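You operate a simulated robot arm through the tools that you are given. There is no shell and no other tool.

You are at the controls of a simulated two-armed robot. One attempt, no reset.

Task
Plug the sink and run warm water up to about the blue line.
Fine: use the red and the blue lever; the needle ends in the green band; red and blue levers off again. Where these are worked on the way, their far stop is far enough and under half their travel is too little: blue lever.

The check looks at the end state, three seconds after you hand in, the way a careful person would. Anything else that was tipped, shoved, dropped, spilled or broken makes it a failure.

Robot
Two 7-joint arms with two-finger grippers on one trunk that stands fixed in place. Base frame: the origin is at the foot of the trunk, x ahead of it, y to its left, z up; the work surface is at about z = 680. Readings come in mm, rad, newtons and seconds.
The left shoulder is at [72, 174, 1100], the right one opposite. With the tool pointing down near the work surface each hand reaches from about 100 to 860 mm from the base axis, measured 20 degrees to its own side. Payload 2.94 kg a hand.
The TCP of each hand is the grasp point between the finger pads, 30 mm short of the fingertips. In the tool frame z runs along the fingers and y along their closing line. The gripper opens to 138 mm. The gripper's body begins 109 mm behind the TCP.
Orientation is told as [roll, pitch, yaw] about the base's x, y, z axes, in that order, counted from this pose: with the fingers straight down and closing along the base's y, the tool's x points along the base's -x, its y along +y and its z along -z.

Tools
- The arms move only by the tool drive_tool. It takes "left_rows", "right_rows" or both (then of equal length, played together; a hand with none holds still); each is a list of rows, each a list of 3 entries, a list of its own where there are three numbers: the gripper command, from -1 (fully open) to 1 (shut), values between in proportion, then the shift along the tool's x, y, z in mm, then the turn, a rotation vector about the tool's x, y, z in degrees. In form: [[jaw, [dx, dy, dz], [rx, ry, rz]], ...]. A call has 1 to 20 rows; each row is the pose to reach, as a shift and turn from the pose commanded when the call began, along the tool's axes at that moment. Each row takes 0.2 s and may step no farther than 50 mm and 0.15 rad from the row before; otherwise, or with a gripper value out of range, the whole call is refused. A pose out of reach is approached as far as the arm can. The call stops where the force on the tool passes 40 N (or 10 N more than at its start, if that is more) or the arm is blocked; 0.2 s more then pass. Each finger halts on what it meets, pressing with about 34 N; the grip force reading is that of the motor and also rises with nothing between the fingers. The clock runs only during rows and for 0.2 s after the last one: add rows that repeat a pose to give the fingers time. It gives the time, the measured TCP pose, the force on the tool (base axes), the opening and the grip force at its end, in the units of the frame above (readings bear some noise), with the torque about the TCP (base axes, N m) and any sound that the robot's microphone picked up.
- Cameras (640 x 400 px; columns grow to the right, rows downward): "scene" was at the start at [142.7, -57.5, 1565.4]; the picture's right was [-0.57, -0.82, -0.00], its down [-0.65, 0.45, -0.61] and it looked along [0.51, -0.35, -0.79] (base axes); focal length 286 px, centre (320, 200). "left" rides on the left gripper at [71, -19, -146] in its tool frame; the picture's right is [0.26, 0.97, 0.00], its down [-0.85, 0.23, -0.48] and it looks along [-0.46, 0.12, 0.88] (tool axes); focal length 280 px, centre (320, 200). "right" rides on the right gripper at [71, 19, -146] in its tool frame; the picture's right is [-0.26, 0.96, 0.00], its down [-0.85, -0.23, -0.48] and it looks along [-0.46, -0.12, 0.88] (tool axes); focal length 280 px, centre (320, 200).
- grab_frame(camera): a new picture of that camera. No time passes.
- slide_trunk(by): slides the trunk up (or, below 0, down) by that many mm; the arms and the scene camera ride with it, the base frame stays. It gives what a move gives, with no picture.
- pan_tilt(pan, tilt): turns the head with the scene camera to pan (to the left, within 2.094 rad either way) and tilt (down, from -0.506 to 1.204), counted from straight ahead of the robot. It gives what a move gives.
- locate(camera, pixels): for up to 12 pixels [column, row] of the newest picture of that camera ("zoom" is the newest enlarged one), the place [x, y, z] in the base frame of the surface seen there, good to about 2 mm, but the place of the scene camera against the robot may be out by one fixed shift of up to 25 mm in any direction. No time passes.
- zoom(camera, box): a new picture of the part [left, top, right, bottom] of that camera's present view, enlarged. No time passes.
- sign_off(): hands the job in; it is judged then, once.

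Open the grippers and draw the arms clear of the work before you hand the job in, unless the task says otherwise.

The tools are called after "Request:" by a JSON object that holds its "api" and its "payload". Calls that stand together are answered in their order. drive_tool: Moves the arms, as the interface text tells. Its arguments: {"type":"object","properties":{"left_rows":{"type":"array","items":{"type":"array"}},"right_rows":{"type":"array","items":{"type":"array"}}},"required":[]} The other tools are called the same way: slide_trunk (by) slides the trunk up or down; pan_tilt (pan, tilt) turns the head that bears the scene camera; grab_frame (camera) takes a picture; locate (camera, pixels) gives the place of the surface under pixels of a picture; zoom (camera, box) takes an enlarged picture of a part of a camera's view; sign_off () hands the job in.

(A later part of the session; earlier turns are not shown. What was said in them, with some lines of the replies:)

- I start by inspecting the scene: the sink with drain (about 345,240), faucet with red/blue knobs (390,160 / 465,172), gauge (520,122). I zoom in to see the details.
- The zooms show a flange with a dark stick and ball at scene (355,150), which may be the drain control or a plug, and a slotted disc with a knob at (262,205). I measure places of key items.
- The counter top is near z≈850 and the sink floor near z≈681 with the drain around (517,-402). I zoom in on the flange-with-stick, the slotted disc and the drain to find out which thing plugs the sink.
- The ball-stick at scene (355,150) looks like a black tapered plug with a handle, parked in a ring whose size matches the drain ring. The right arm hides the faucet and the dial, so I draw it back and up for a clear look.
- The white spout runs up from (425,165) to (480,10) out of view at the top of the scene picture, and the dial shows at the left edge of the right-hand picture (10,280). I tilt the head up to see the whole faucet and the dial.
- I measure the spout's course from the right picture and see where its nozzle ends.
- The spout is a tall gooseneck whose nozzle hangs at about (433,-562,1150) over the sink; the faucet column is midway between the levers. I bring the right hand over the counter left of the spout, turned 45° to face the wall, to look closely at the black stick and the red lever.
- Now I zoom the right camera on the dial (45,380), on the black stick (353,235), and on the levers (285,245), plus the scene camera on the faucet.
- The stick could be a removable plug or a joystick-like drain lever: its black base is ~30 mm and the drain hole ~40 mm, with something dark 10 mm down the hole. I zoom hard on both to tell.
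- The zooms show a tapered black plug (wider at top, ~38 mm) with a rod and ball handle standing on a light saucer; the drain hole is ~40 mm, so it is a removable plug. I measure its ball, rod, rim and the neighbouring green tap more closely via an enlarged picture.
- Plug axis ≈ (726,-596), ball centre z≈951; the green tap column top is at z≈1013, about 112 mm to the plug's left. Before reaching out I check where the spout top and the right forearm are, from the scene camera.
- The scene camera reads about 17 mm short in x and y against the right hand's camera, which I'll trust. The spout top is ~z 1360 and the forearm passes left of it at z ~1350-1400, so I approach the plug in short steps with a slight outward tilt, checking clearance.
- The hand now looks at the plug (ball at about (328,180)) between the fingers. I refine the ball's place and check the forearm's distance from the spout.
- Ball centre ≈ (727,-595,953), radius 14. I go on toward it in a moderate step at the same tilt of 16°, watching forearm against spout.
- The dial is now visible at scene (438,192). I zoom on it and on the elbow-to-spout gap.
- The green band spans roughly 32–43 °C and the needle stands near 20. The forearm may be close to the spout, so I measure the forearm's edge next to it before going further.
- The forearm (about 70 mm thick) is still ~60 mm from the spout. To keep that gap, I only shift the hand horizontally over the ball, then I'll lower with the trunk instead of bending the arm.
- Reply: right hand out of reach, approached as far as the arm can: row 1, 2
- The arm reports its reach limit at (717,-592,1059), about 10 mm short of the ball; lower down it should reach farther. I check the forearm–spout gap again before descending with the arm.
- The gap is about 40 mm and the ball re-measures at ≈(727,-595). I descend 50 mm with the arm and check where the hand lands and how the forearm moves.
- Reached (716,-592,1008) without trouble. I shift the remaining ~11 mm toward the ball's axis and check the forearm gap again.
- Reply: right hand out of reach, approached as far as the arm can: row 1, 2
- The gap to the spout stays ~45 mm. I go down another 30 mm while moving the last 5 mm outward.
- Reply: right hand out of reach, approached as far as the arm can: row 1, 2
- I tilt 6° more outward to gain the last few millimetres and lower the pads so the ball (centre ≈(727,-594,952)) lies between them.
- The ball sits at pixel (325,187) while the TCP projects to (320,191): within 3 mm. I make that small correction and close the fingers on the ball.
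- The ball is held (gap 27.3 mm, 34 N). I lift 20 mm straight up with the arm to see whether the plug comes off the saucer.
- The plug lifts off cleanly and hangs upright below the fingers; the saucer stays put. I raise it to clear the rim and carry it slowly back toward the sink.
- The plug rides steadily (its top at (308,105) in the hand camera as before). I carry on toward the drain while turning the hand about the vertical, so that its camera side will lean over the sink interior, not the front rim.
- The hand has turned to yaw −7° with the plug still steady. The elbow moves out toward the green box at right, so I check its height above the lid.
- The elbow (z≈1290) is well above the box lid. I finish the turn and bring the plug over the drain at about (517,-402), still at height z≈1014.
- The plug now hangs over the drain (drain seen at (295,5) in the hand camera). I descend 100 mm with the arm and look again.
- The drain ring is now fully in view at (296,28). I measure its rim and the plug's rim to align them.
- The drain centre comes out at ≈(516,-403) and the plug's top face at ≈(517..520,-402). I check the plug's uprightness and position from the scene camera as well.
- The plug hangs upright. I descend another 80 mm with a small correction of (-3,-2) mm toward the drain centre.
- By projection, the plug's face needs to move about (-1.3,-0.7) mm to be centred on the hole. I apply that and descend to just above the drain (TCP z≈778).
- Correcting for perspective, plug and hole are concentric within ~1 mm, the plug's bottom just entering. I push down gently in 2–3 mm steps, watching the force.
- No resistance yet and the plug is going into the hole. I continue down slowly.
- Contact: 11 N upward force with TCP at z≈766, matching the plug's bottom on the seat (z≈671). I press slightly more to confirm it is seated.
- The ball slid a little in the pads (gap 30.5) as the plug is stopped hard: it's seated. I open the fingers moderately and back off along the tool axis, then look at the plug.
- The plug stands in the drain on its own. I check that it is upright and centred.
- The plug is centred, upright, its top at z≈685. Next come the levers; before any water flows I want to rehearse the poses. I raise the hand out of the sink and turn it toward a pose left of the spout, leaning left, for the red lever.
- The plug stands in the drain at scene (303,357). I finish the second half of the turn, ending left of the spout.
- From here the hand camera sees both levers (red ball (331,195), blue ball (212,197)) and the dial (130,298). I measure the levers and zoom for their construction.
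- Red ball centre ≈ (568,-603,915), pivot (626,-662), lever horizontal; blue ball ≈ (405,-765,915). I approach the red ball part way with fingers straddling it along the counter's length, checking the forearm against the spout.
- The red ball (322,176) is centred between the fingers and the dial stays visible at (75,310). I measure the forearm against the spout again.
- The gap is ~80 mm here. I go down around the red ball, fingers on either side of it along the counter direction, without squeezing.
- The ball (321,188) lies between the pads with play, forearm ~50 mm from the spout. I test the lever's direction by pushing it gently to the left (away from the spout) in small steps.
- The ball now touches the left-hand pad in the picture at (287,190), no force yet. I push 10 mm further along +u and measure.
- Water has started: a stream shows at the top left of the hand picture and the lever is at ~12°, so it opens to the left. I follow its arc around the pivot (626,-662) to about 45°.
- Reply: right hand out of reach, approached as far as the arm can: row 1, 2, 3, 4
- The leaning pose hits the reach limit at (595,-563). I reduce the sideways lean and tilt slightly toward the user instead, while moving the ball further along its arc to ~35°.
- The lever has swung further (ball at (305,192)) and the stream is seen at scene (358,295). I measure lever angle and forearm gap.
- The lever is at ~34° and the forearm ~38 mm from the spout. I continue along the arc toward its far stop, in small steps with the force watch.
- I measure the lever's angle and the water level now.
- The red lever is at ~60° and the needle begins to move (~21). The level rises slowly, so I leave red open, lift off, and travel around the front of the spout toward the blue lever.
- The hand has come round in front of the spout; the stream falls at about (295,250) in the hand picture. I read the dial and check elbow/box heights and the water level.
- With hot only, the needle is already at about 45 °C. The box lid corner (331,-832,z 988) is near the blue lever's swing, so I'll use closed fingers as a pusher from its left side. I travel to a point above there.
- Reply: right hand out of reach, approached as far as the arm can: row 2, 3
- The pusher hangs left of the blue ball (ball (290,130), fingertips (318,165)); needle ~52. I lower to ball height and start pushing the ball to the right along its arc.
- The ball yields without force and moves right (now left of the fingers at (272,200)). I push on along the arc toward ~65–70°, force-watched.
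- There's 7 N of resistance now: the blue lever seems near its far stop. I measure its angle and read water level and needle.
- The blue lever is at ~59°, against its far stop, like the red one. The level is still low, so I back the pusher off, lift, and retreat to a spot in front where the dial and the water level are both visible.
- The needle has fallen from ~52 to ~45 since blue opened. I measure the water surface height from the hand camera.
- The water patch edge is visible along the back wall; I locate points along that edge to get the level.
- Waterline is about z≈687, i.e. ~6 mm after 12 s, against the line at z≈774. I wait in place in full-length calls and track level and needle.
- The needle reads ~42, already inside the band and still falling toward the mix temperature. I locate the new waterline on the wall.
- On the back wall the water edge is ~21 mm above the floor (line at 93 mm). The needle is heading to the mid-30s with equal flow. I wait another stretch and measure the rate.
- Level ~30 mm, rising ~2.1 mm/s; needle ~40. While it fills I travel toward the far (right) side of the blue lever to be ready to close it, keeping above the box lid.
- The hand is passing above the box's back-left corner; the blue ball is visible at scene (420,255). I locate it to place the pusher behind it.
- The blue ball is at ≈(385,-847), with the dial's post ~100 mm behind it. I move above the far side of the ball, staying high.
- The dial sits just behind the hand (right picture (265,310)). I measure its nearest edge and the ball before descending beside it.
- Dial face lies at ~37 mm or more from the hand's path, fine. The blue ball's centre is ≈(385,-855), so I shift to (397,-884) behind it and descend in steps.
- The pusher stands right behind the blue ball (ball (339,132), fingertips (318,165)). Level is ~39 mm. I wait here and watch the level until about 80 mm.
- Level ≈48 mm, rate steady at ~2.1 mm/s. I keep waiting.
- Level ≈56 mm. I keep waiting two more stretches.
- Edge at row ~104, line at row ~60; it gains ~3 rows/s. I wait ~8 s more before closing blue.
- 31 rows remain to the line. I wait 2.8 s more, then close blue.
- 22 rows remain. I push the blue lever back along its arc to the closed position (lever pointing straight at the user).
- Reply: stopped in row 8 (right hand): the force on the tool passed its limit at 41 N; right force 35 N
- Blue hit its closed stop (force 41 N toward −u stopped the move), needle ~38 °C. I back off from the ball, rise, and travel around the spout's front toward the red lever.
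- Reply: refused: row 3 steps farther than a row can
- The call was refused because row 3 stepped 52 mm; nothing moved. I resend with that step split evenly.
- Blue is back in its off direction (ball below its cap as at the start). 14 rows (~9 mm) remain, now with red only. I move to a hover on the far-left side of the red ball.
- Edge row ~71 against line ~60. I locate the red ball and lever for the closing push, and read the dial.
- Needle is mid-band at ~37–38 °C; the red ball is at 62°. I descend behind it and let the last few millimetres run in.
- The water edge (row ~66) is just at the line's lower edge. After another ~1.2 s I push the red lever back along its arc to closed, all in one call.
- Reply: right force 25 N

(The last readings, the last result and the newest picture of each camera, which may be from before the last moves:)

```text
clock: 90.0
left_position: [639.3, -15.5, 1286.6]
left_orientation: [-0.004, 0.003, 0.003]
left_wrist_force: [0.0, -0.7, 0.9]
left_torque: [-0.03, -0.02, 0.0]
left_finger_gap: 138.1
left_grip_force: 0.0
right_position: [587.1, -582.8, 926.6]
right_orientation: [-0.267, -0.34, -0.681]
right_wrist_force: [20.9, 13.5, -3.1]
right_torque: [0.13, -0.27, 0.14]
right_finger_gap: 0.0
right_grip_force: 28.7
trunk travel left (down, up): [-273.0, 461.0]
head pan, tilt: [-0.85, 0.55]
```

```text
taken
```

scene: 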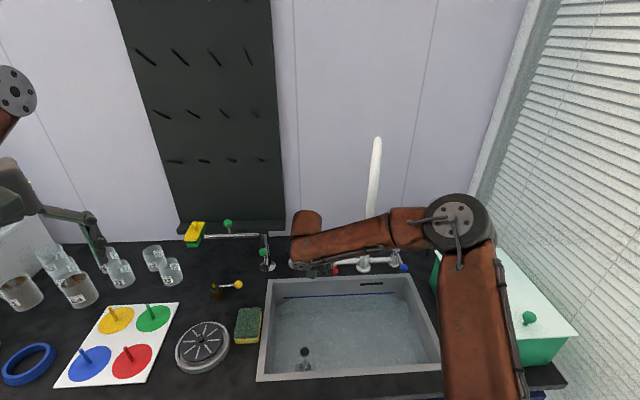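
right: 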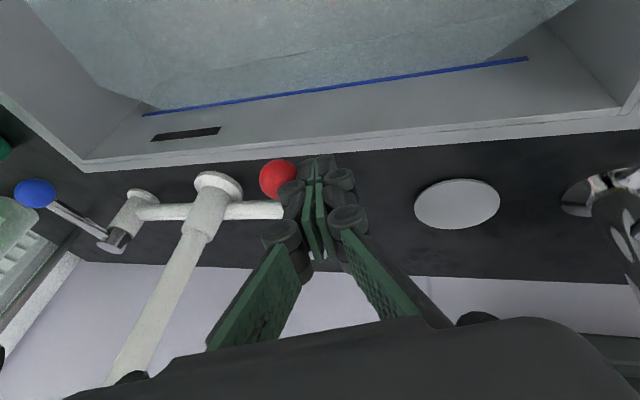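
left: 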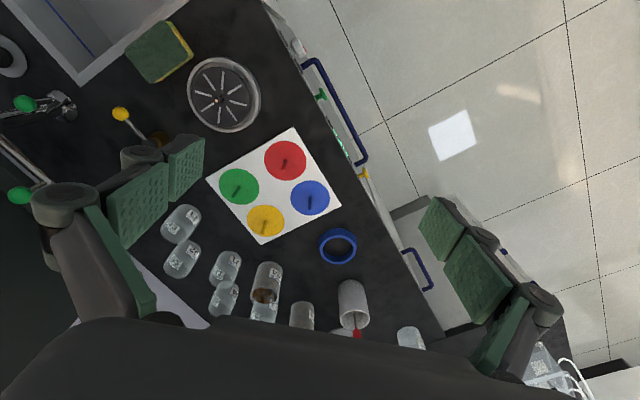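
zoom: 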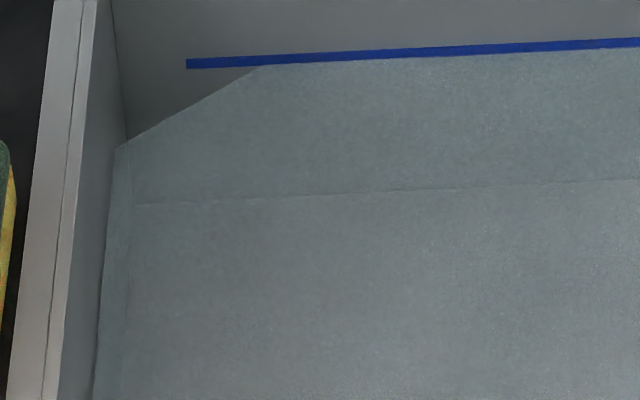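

The red lever is pressed at its closed stop (24 N along +u) and no stream is visible. I back off, rise and move away to inspect everything.

Request:
{"api": "drive_tool", "payload": {"right_rows": [[1, [-1.4, 14.5, -3.5], [0, 0, 0]], [1, [-11, 7, -30], [0, 0, 0]], [1, [-21.2, 0, -58], [0, 0, 0]], [1, [-9, 17, -94], [0, 0, 0]], [1, [3, 35, -130], [0, 0, 0]], [1, [14.4, 52.7, -166.1], [0, 0, 0]]]}}

Request:
{"api": "grab_frame", "payload": {"camera": "right"}}

Request:
{"api": "grab_frame", "payload": {"camera": "scene"}}

Request:
{"api": "zoom", "payload": {"camera": "scene", "box": [265, 290, 335, 340]}}

Request:
{"api": "zoom", "payload": {"camera": "right", "box": [60, 80, 380, 280]}}

```text
clock: 91.4
left_position: [634.9, -15.6, 1287.6]
left_orientation: [-0.003, -0.001, 0.006]
left_wrist_force: [-0.2, -0.6, -0.1]
left_torque: [-0.02, -0.02, 0.01]
left_finger_gap: 138.0
left_grip_force: 0.1
right_position: [595.2, -471.5, 1060.1]
right_orientation: [-0.274, -0.337, -0.688]
right_wrist_force: [0.6, -0.4, 0.2]
right_torque: [0.03, -0.01, 0.01]
right_finger_gap: 0.2
right_grip_force: 28.1
trunk travel left (down, up): [-273.0, 461.0]
head pan, tilt: [-0.85, 0.55]
```

```text
taken
```

right: 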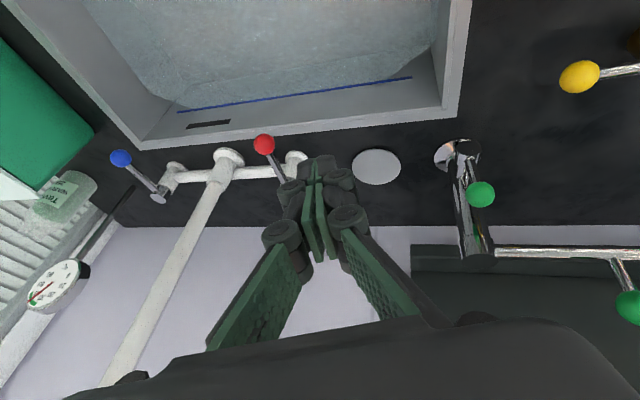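

```text
taken
```

scene: 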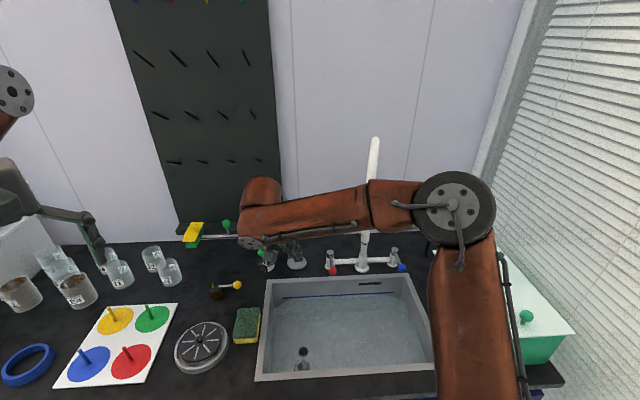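

```text
8.00 times, centred on (300, 315) of scene
```

zoom: 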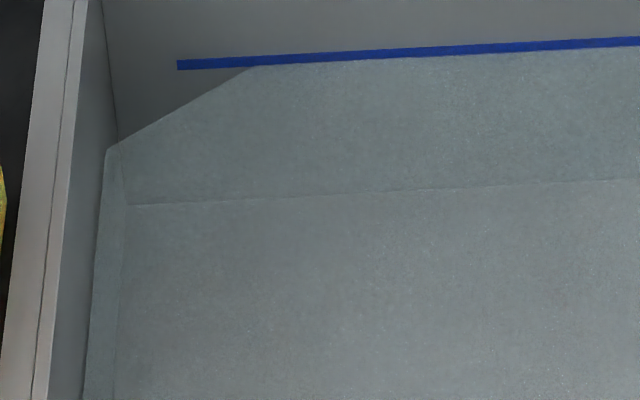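

```text
2.00 times, centred on (220, 180) of right
```

zoom: 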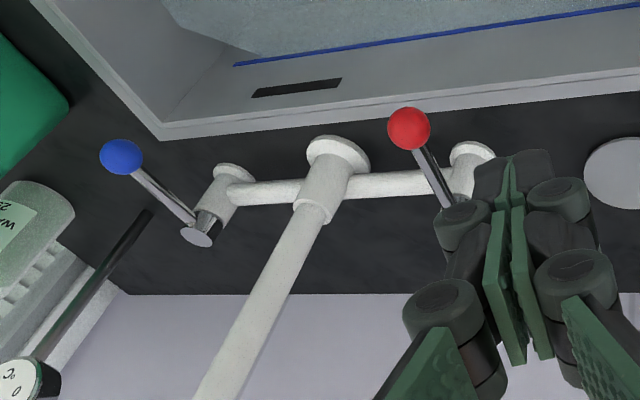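

Both levers point straight toward the user (off), no stream, and the water edge lies at the blue line's lower edge. I retract the right arm, open its gripper, and then verify that level and needle are stable.

Request:
{"api": "drive_tool", "payload": {"right_rows": [[1, [26, -10, -37], [0, 0, 0]], [1, [53, -21, -75], [0, 0, 0]], [0.5, [79, -31, -112], [0, 0, 0]], [0, [105, -41, -150], [0, 0, 0]], [-0.5, [131.5, -51.6, -187.3], [0, 0, 0]], [-1, [155, -80, -201], [0, 0, 0]], [-1, [178, -109, -216], [0, 0, 0]], [-1, [201, -137, -230], [0, 0, 0]], [-1, [224.9, -165.7, -244.3], [0, 0, 0]], [-1, [224.9, -165.7, -244.3], [0, 0, 0]], [-1, [224.9, -165.7, -244.3], [0, 0, 0]], [-1, [224.9, -165.7, -244.3], [0, 0, 0]]]}}

Request:
{"api": "grab_frame", "payload": {"camera": "scene"}}

Request:
{"api": "grab_frame", "payload": {"camera": "right"}}

Request:
{"api": "zoom", "payload": {"camera": "scene", "box": [265, 290, 335, 340]}}

```text
clock: 94.0
left_position: [635.9, -16.5, 1288.7]
left_orientation: [-0.002, 0.0, 0.003]
left_wrist_force: [0.4, 0.4, -0.9]
left_torque: [0.0, 0.04, -0.02]
left_finger_gap: 138.1
left_grip_force: 0.1
right_position: [299.0, -354.3, 1249.3]
right_orientation: [-0.273, -0.337, -0.688]
right_wrist_force: [0.6, -0.1, -1.1]
right_torque: [0.04, 0.01, -0.01]
right_finger_gap: 138.0
right_grip_force: 0.0
trunk travel left (down, up): [-273.0, 461.0]
head pan, tilt: [-0.85, 0.55]
```

```text
taken
```

scene: 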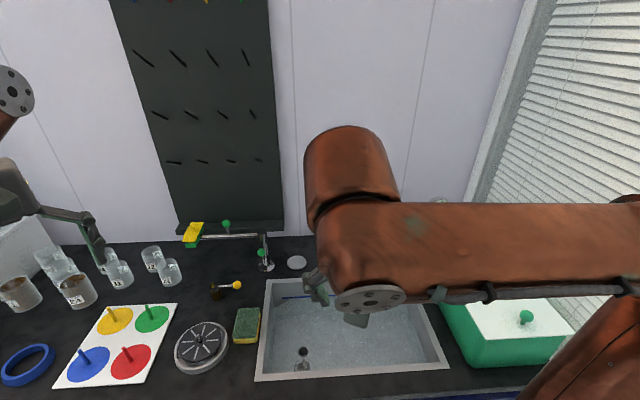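

```text
taken
```

right: 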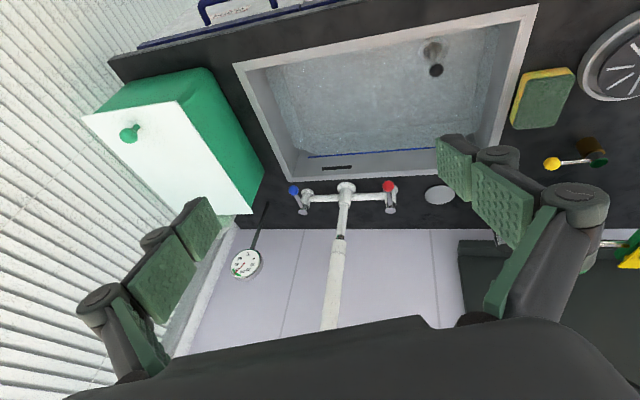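

```text
8.00 times, centred on (300, 315) of scene
```

zoom: 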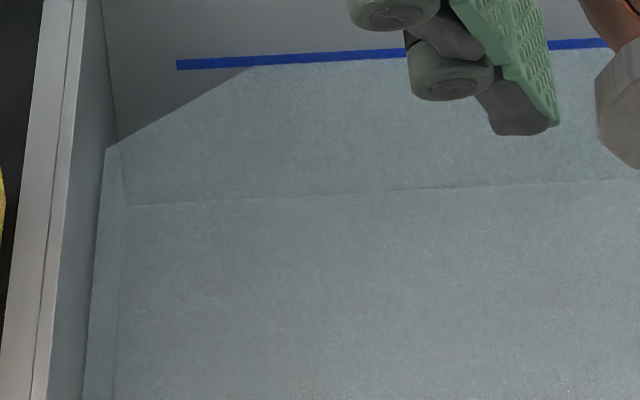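

The level is unchanged at the line. I zoom on the levers, the nozzle and the dial for the final check.

Request:
{"api": "zoom", "payload": {"camera": "right", "box": [270, 130, 430, 240]}}

Request:
{"api": "zoom", "payload": {"camera": "right", "box": [220, 240, 270, 285]}}

Request:
{"api": "locate", "payload": {"camera": "right", "pixels": [[388, 186], [390, 210], [293, 190], [303, 211], [435, 70], [433, 47], [128, 135], [250, 210], [437, 194]]}}

Request:
{"api": "zoom", "payload": {"camera": "right", "box": [230, 0, 590, 200]}}

```text
3.64 times, centred on (350, 185) of right
```

zoom: 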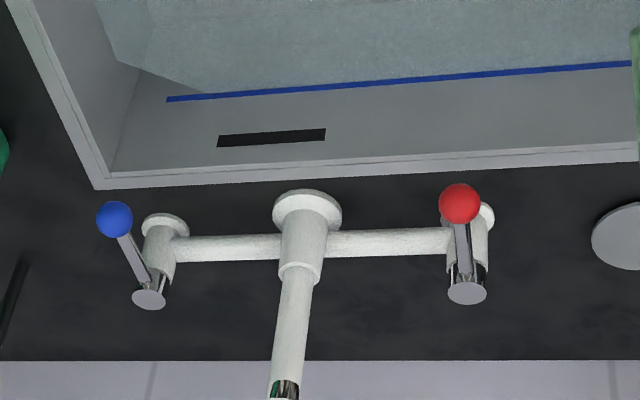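

```text
8.89 times, centred on (245, 262) of right
```

zoom: 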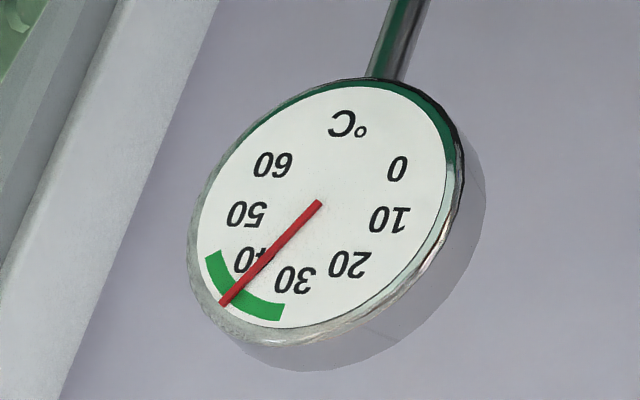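

```text
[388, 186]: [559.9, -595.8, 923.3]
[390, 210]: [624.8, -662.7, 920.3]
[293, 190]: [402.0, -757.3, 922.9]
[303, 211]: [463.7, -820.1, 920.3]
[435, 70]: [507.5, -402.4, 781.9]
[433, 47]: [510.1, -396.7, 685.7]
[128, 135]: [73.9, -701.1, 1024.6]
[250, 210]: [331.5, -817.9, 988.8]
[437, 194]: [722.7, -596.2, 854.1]
```

```text
1.78 times, centred on (410, 100) of right
```

zoom: 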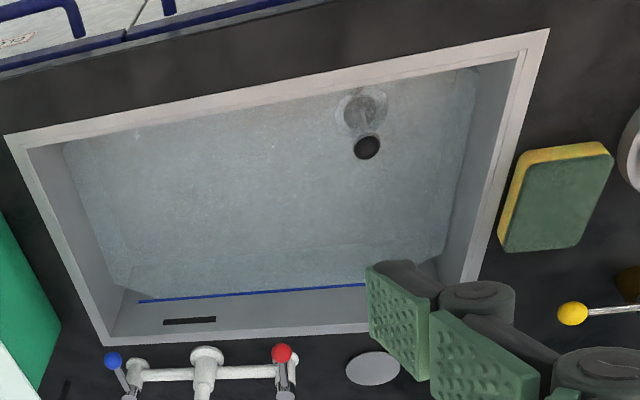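

Levers are back at their starting places (red ball (560,-596), blue (402,-757)), needle ~39 in the green band, plug in the drain, saucer and box unmoved. I wait 4 s to confirm the level and needle hold.

Request:
{"api": "drive_tool", "payload": {"right_rows": [[-1, [0, 0, 0], [0, 0, 0]], [-1, [0, 0, 0], [0, 0, 0]], [-1, [0, 0, 0], [0, 0, 0]], [-1, [0, 0, 0], [0, 0, 0]], [-1, [0, 0, 0], [0, 0, 0]], [-1, [0, 0, 0], [0, 0, 0]], [-1, [0, 0, 0], [0, 0, 0]], [-1, [0, 0, 0], [0, 0, 0]], [-1, [0, 0, 0], [0, 0, 0]], [-1, [0, 0, 0], [0, 0, 0]], [-1, [0, 0, 0], [0, 0, 0]], [-1, [0, 0, 0], [0, 0, 0]], [-1, [0, 0, 0], [0, 0, 0]], [-1, [0, 0, 0], [0, 0, 0]], [-1, [0, 0, 0], [0, 0, 0]], [-1, [0, 0, 0], [0, 0, 0]], [-1, [0, 0, 0], [0, 0, 0]], [-1, [0, 0, 0], [0, 0, 0]], [-1, [0, 0, 0], [0, 0, 0]], [-1, [0, 0, 0], [0, 0, 0]]]}}

Request:
{"api": "zoom", "payload": {"camera": "scene", "box": [265, 290, 335, 340]}}

Request:
{"api": "zoom", "payload": {"camera": "right", "box": [220, 240, 270, 285]}}

Request:
{"api": "grab_frame", "payload": {"camera": "right"}}

Request:
{"api": "grab_frame", "payload": {"camera": "left"}}

```text
clock: 98.2
left_position: [635.7, -16.7, 1288.3]
left_orientation: [-0.003, 0.001, 0.004]
left_wrist_force: [-0.4, -0.4, 0.1]
left_torque: [-0.02, -0.01, -0.02]
left_finger_gap: 137.9
left_grip_force: 0.1
right_position: [298.5, -355.9, 1249.6]
right_orientation: [-0.272, -0.336, -0.689]
right_wrist_force: [0.3, -0.6, -0.2]
right_torque: [-0.03, 0.02, 0.01]
right_finger_gap: 138.1
right_grip_force: 0.1
trunk travel left (down, up): [-273.0, 461.0]
head pan, tilt: [-0.85, 0.55]
```

```text
8.00 times, centred on (300, 315) of scene
```

zoom: 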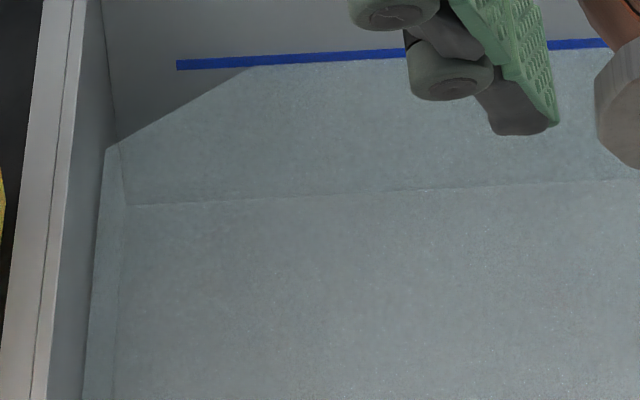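

```text
8.89 times, centred on (245, 262) of right
```

zoom: 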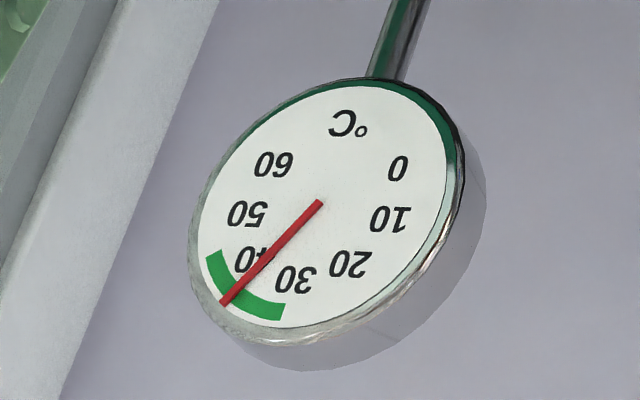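

```text
taken
```

right: 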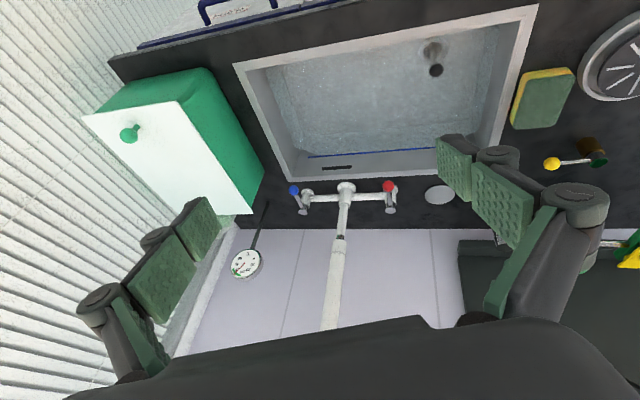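

```text
taken
```

left: 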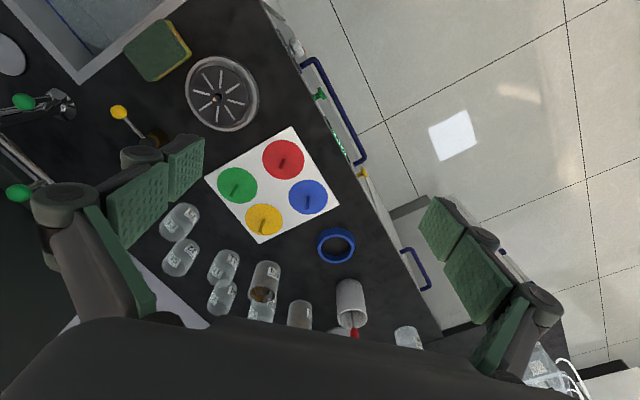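

The level holds at the blue line, the needle sits at ~39 °C in the green band, both levers are off and the other items are as they were; both grippers are open and clear. I hand the job in.

Request:
{"api": "sign_off", "payload": {}}

```text
The job is handed in.
```

The sink is plugged and filled with warm water to the blue line, and the job is handed in. I don't have the judge's result.

- **Plug:** it sits upright and centred in the drain, and the water level held steady for 4 s after both levers were off.
- **Level:** the water edge is at the lower edge of the blue line, about 3 mm below its centre.
- **Temperature:** the needle reads about 39 °C, inside the green band.
- **Blue lever:** I opened it to its far stop at around 60°, past half its travel, then closed it fully.
- **Red lever:** I opened it to about 60° and closed it fully. Neither lever shows any flow.
- **Surroundings:** the box, the saucer and the other items I could see on the counter were where they started. Both grippers are open and drawn clear.

When I closed the blue lever, I pushed slightly past its stop and the force limit halted the arm at 41 N. The lever ended in its off position and I saw no damage.
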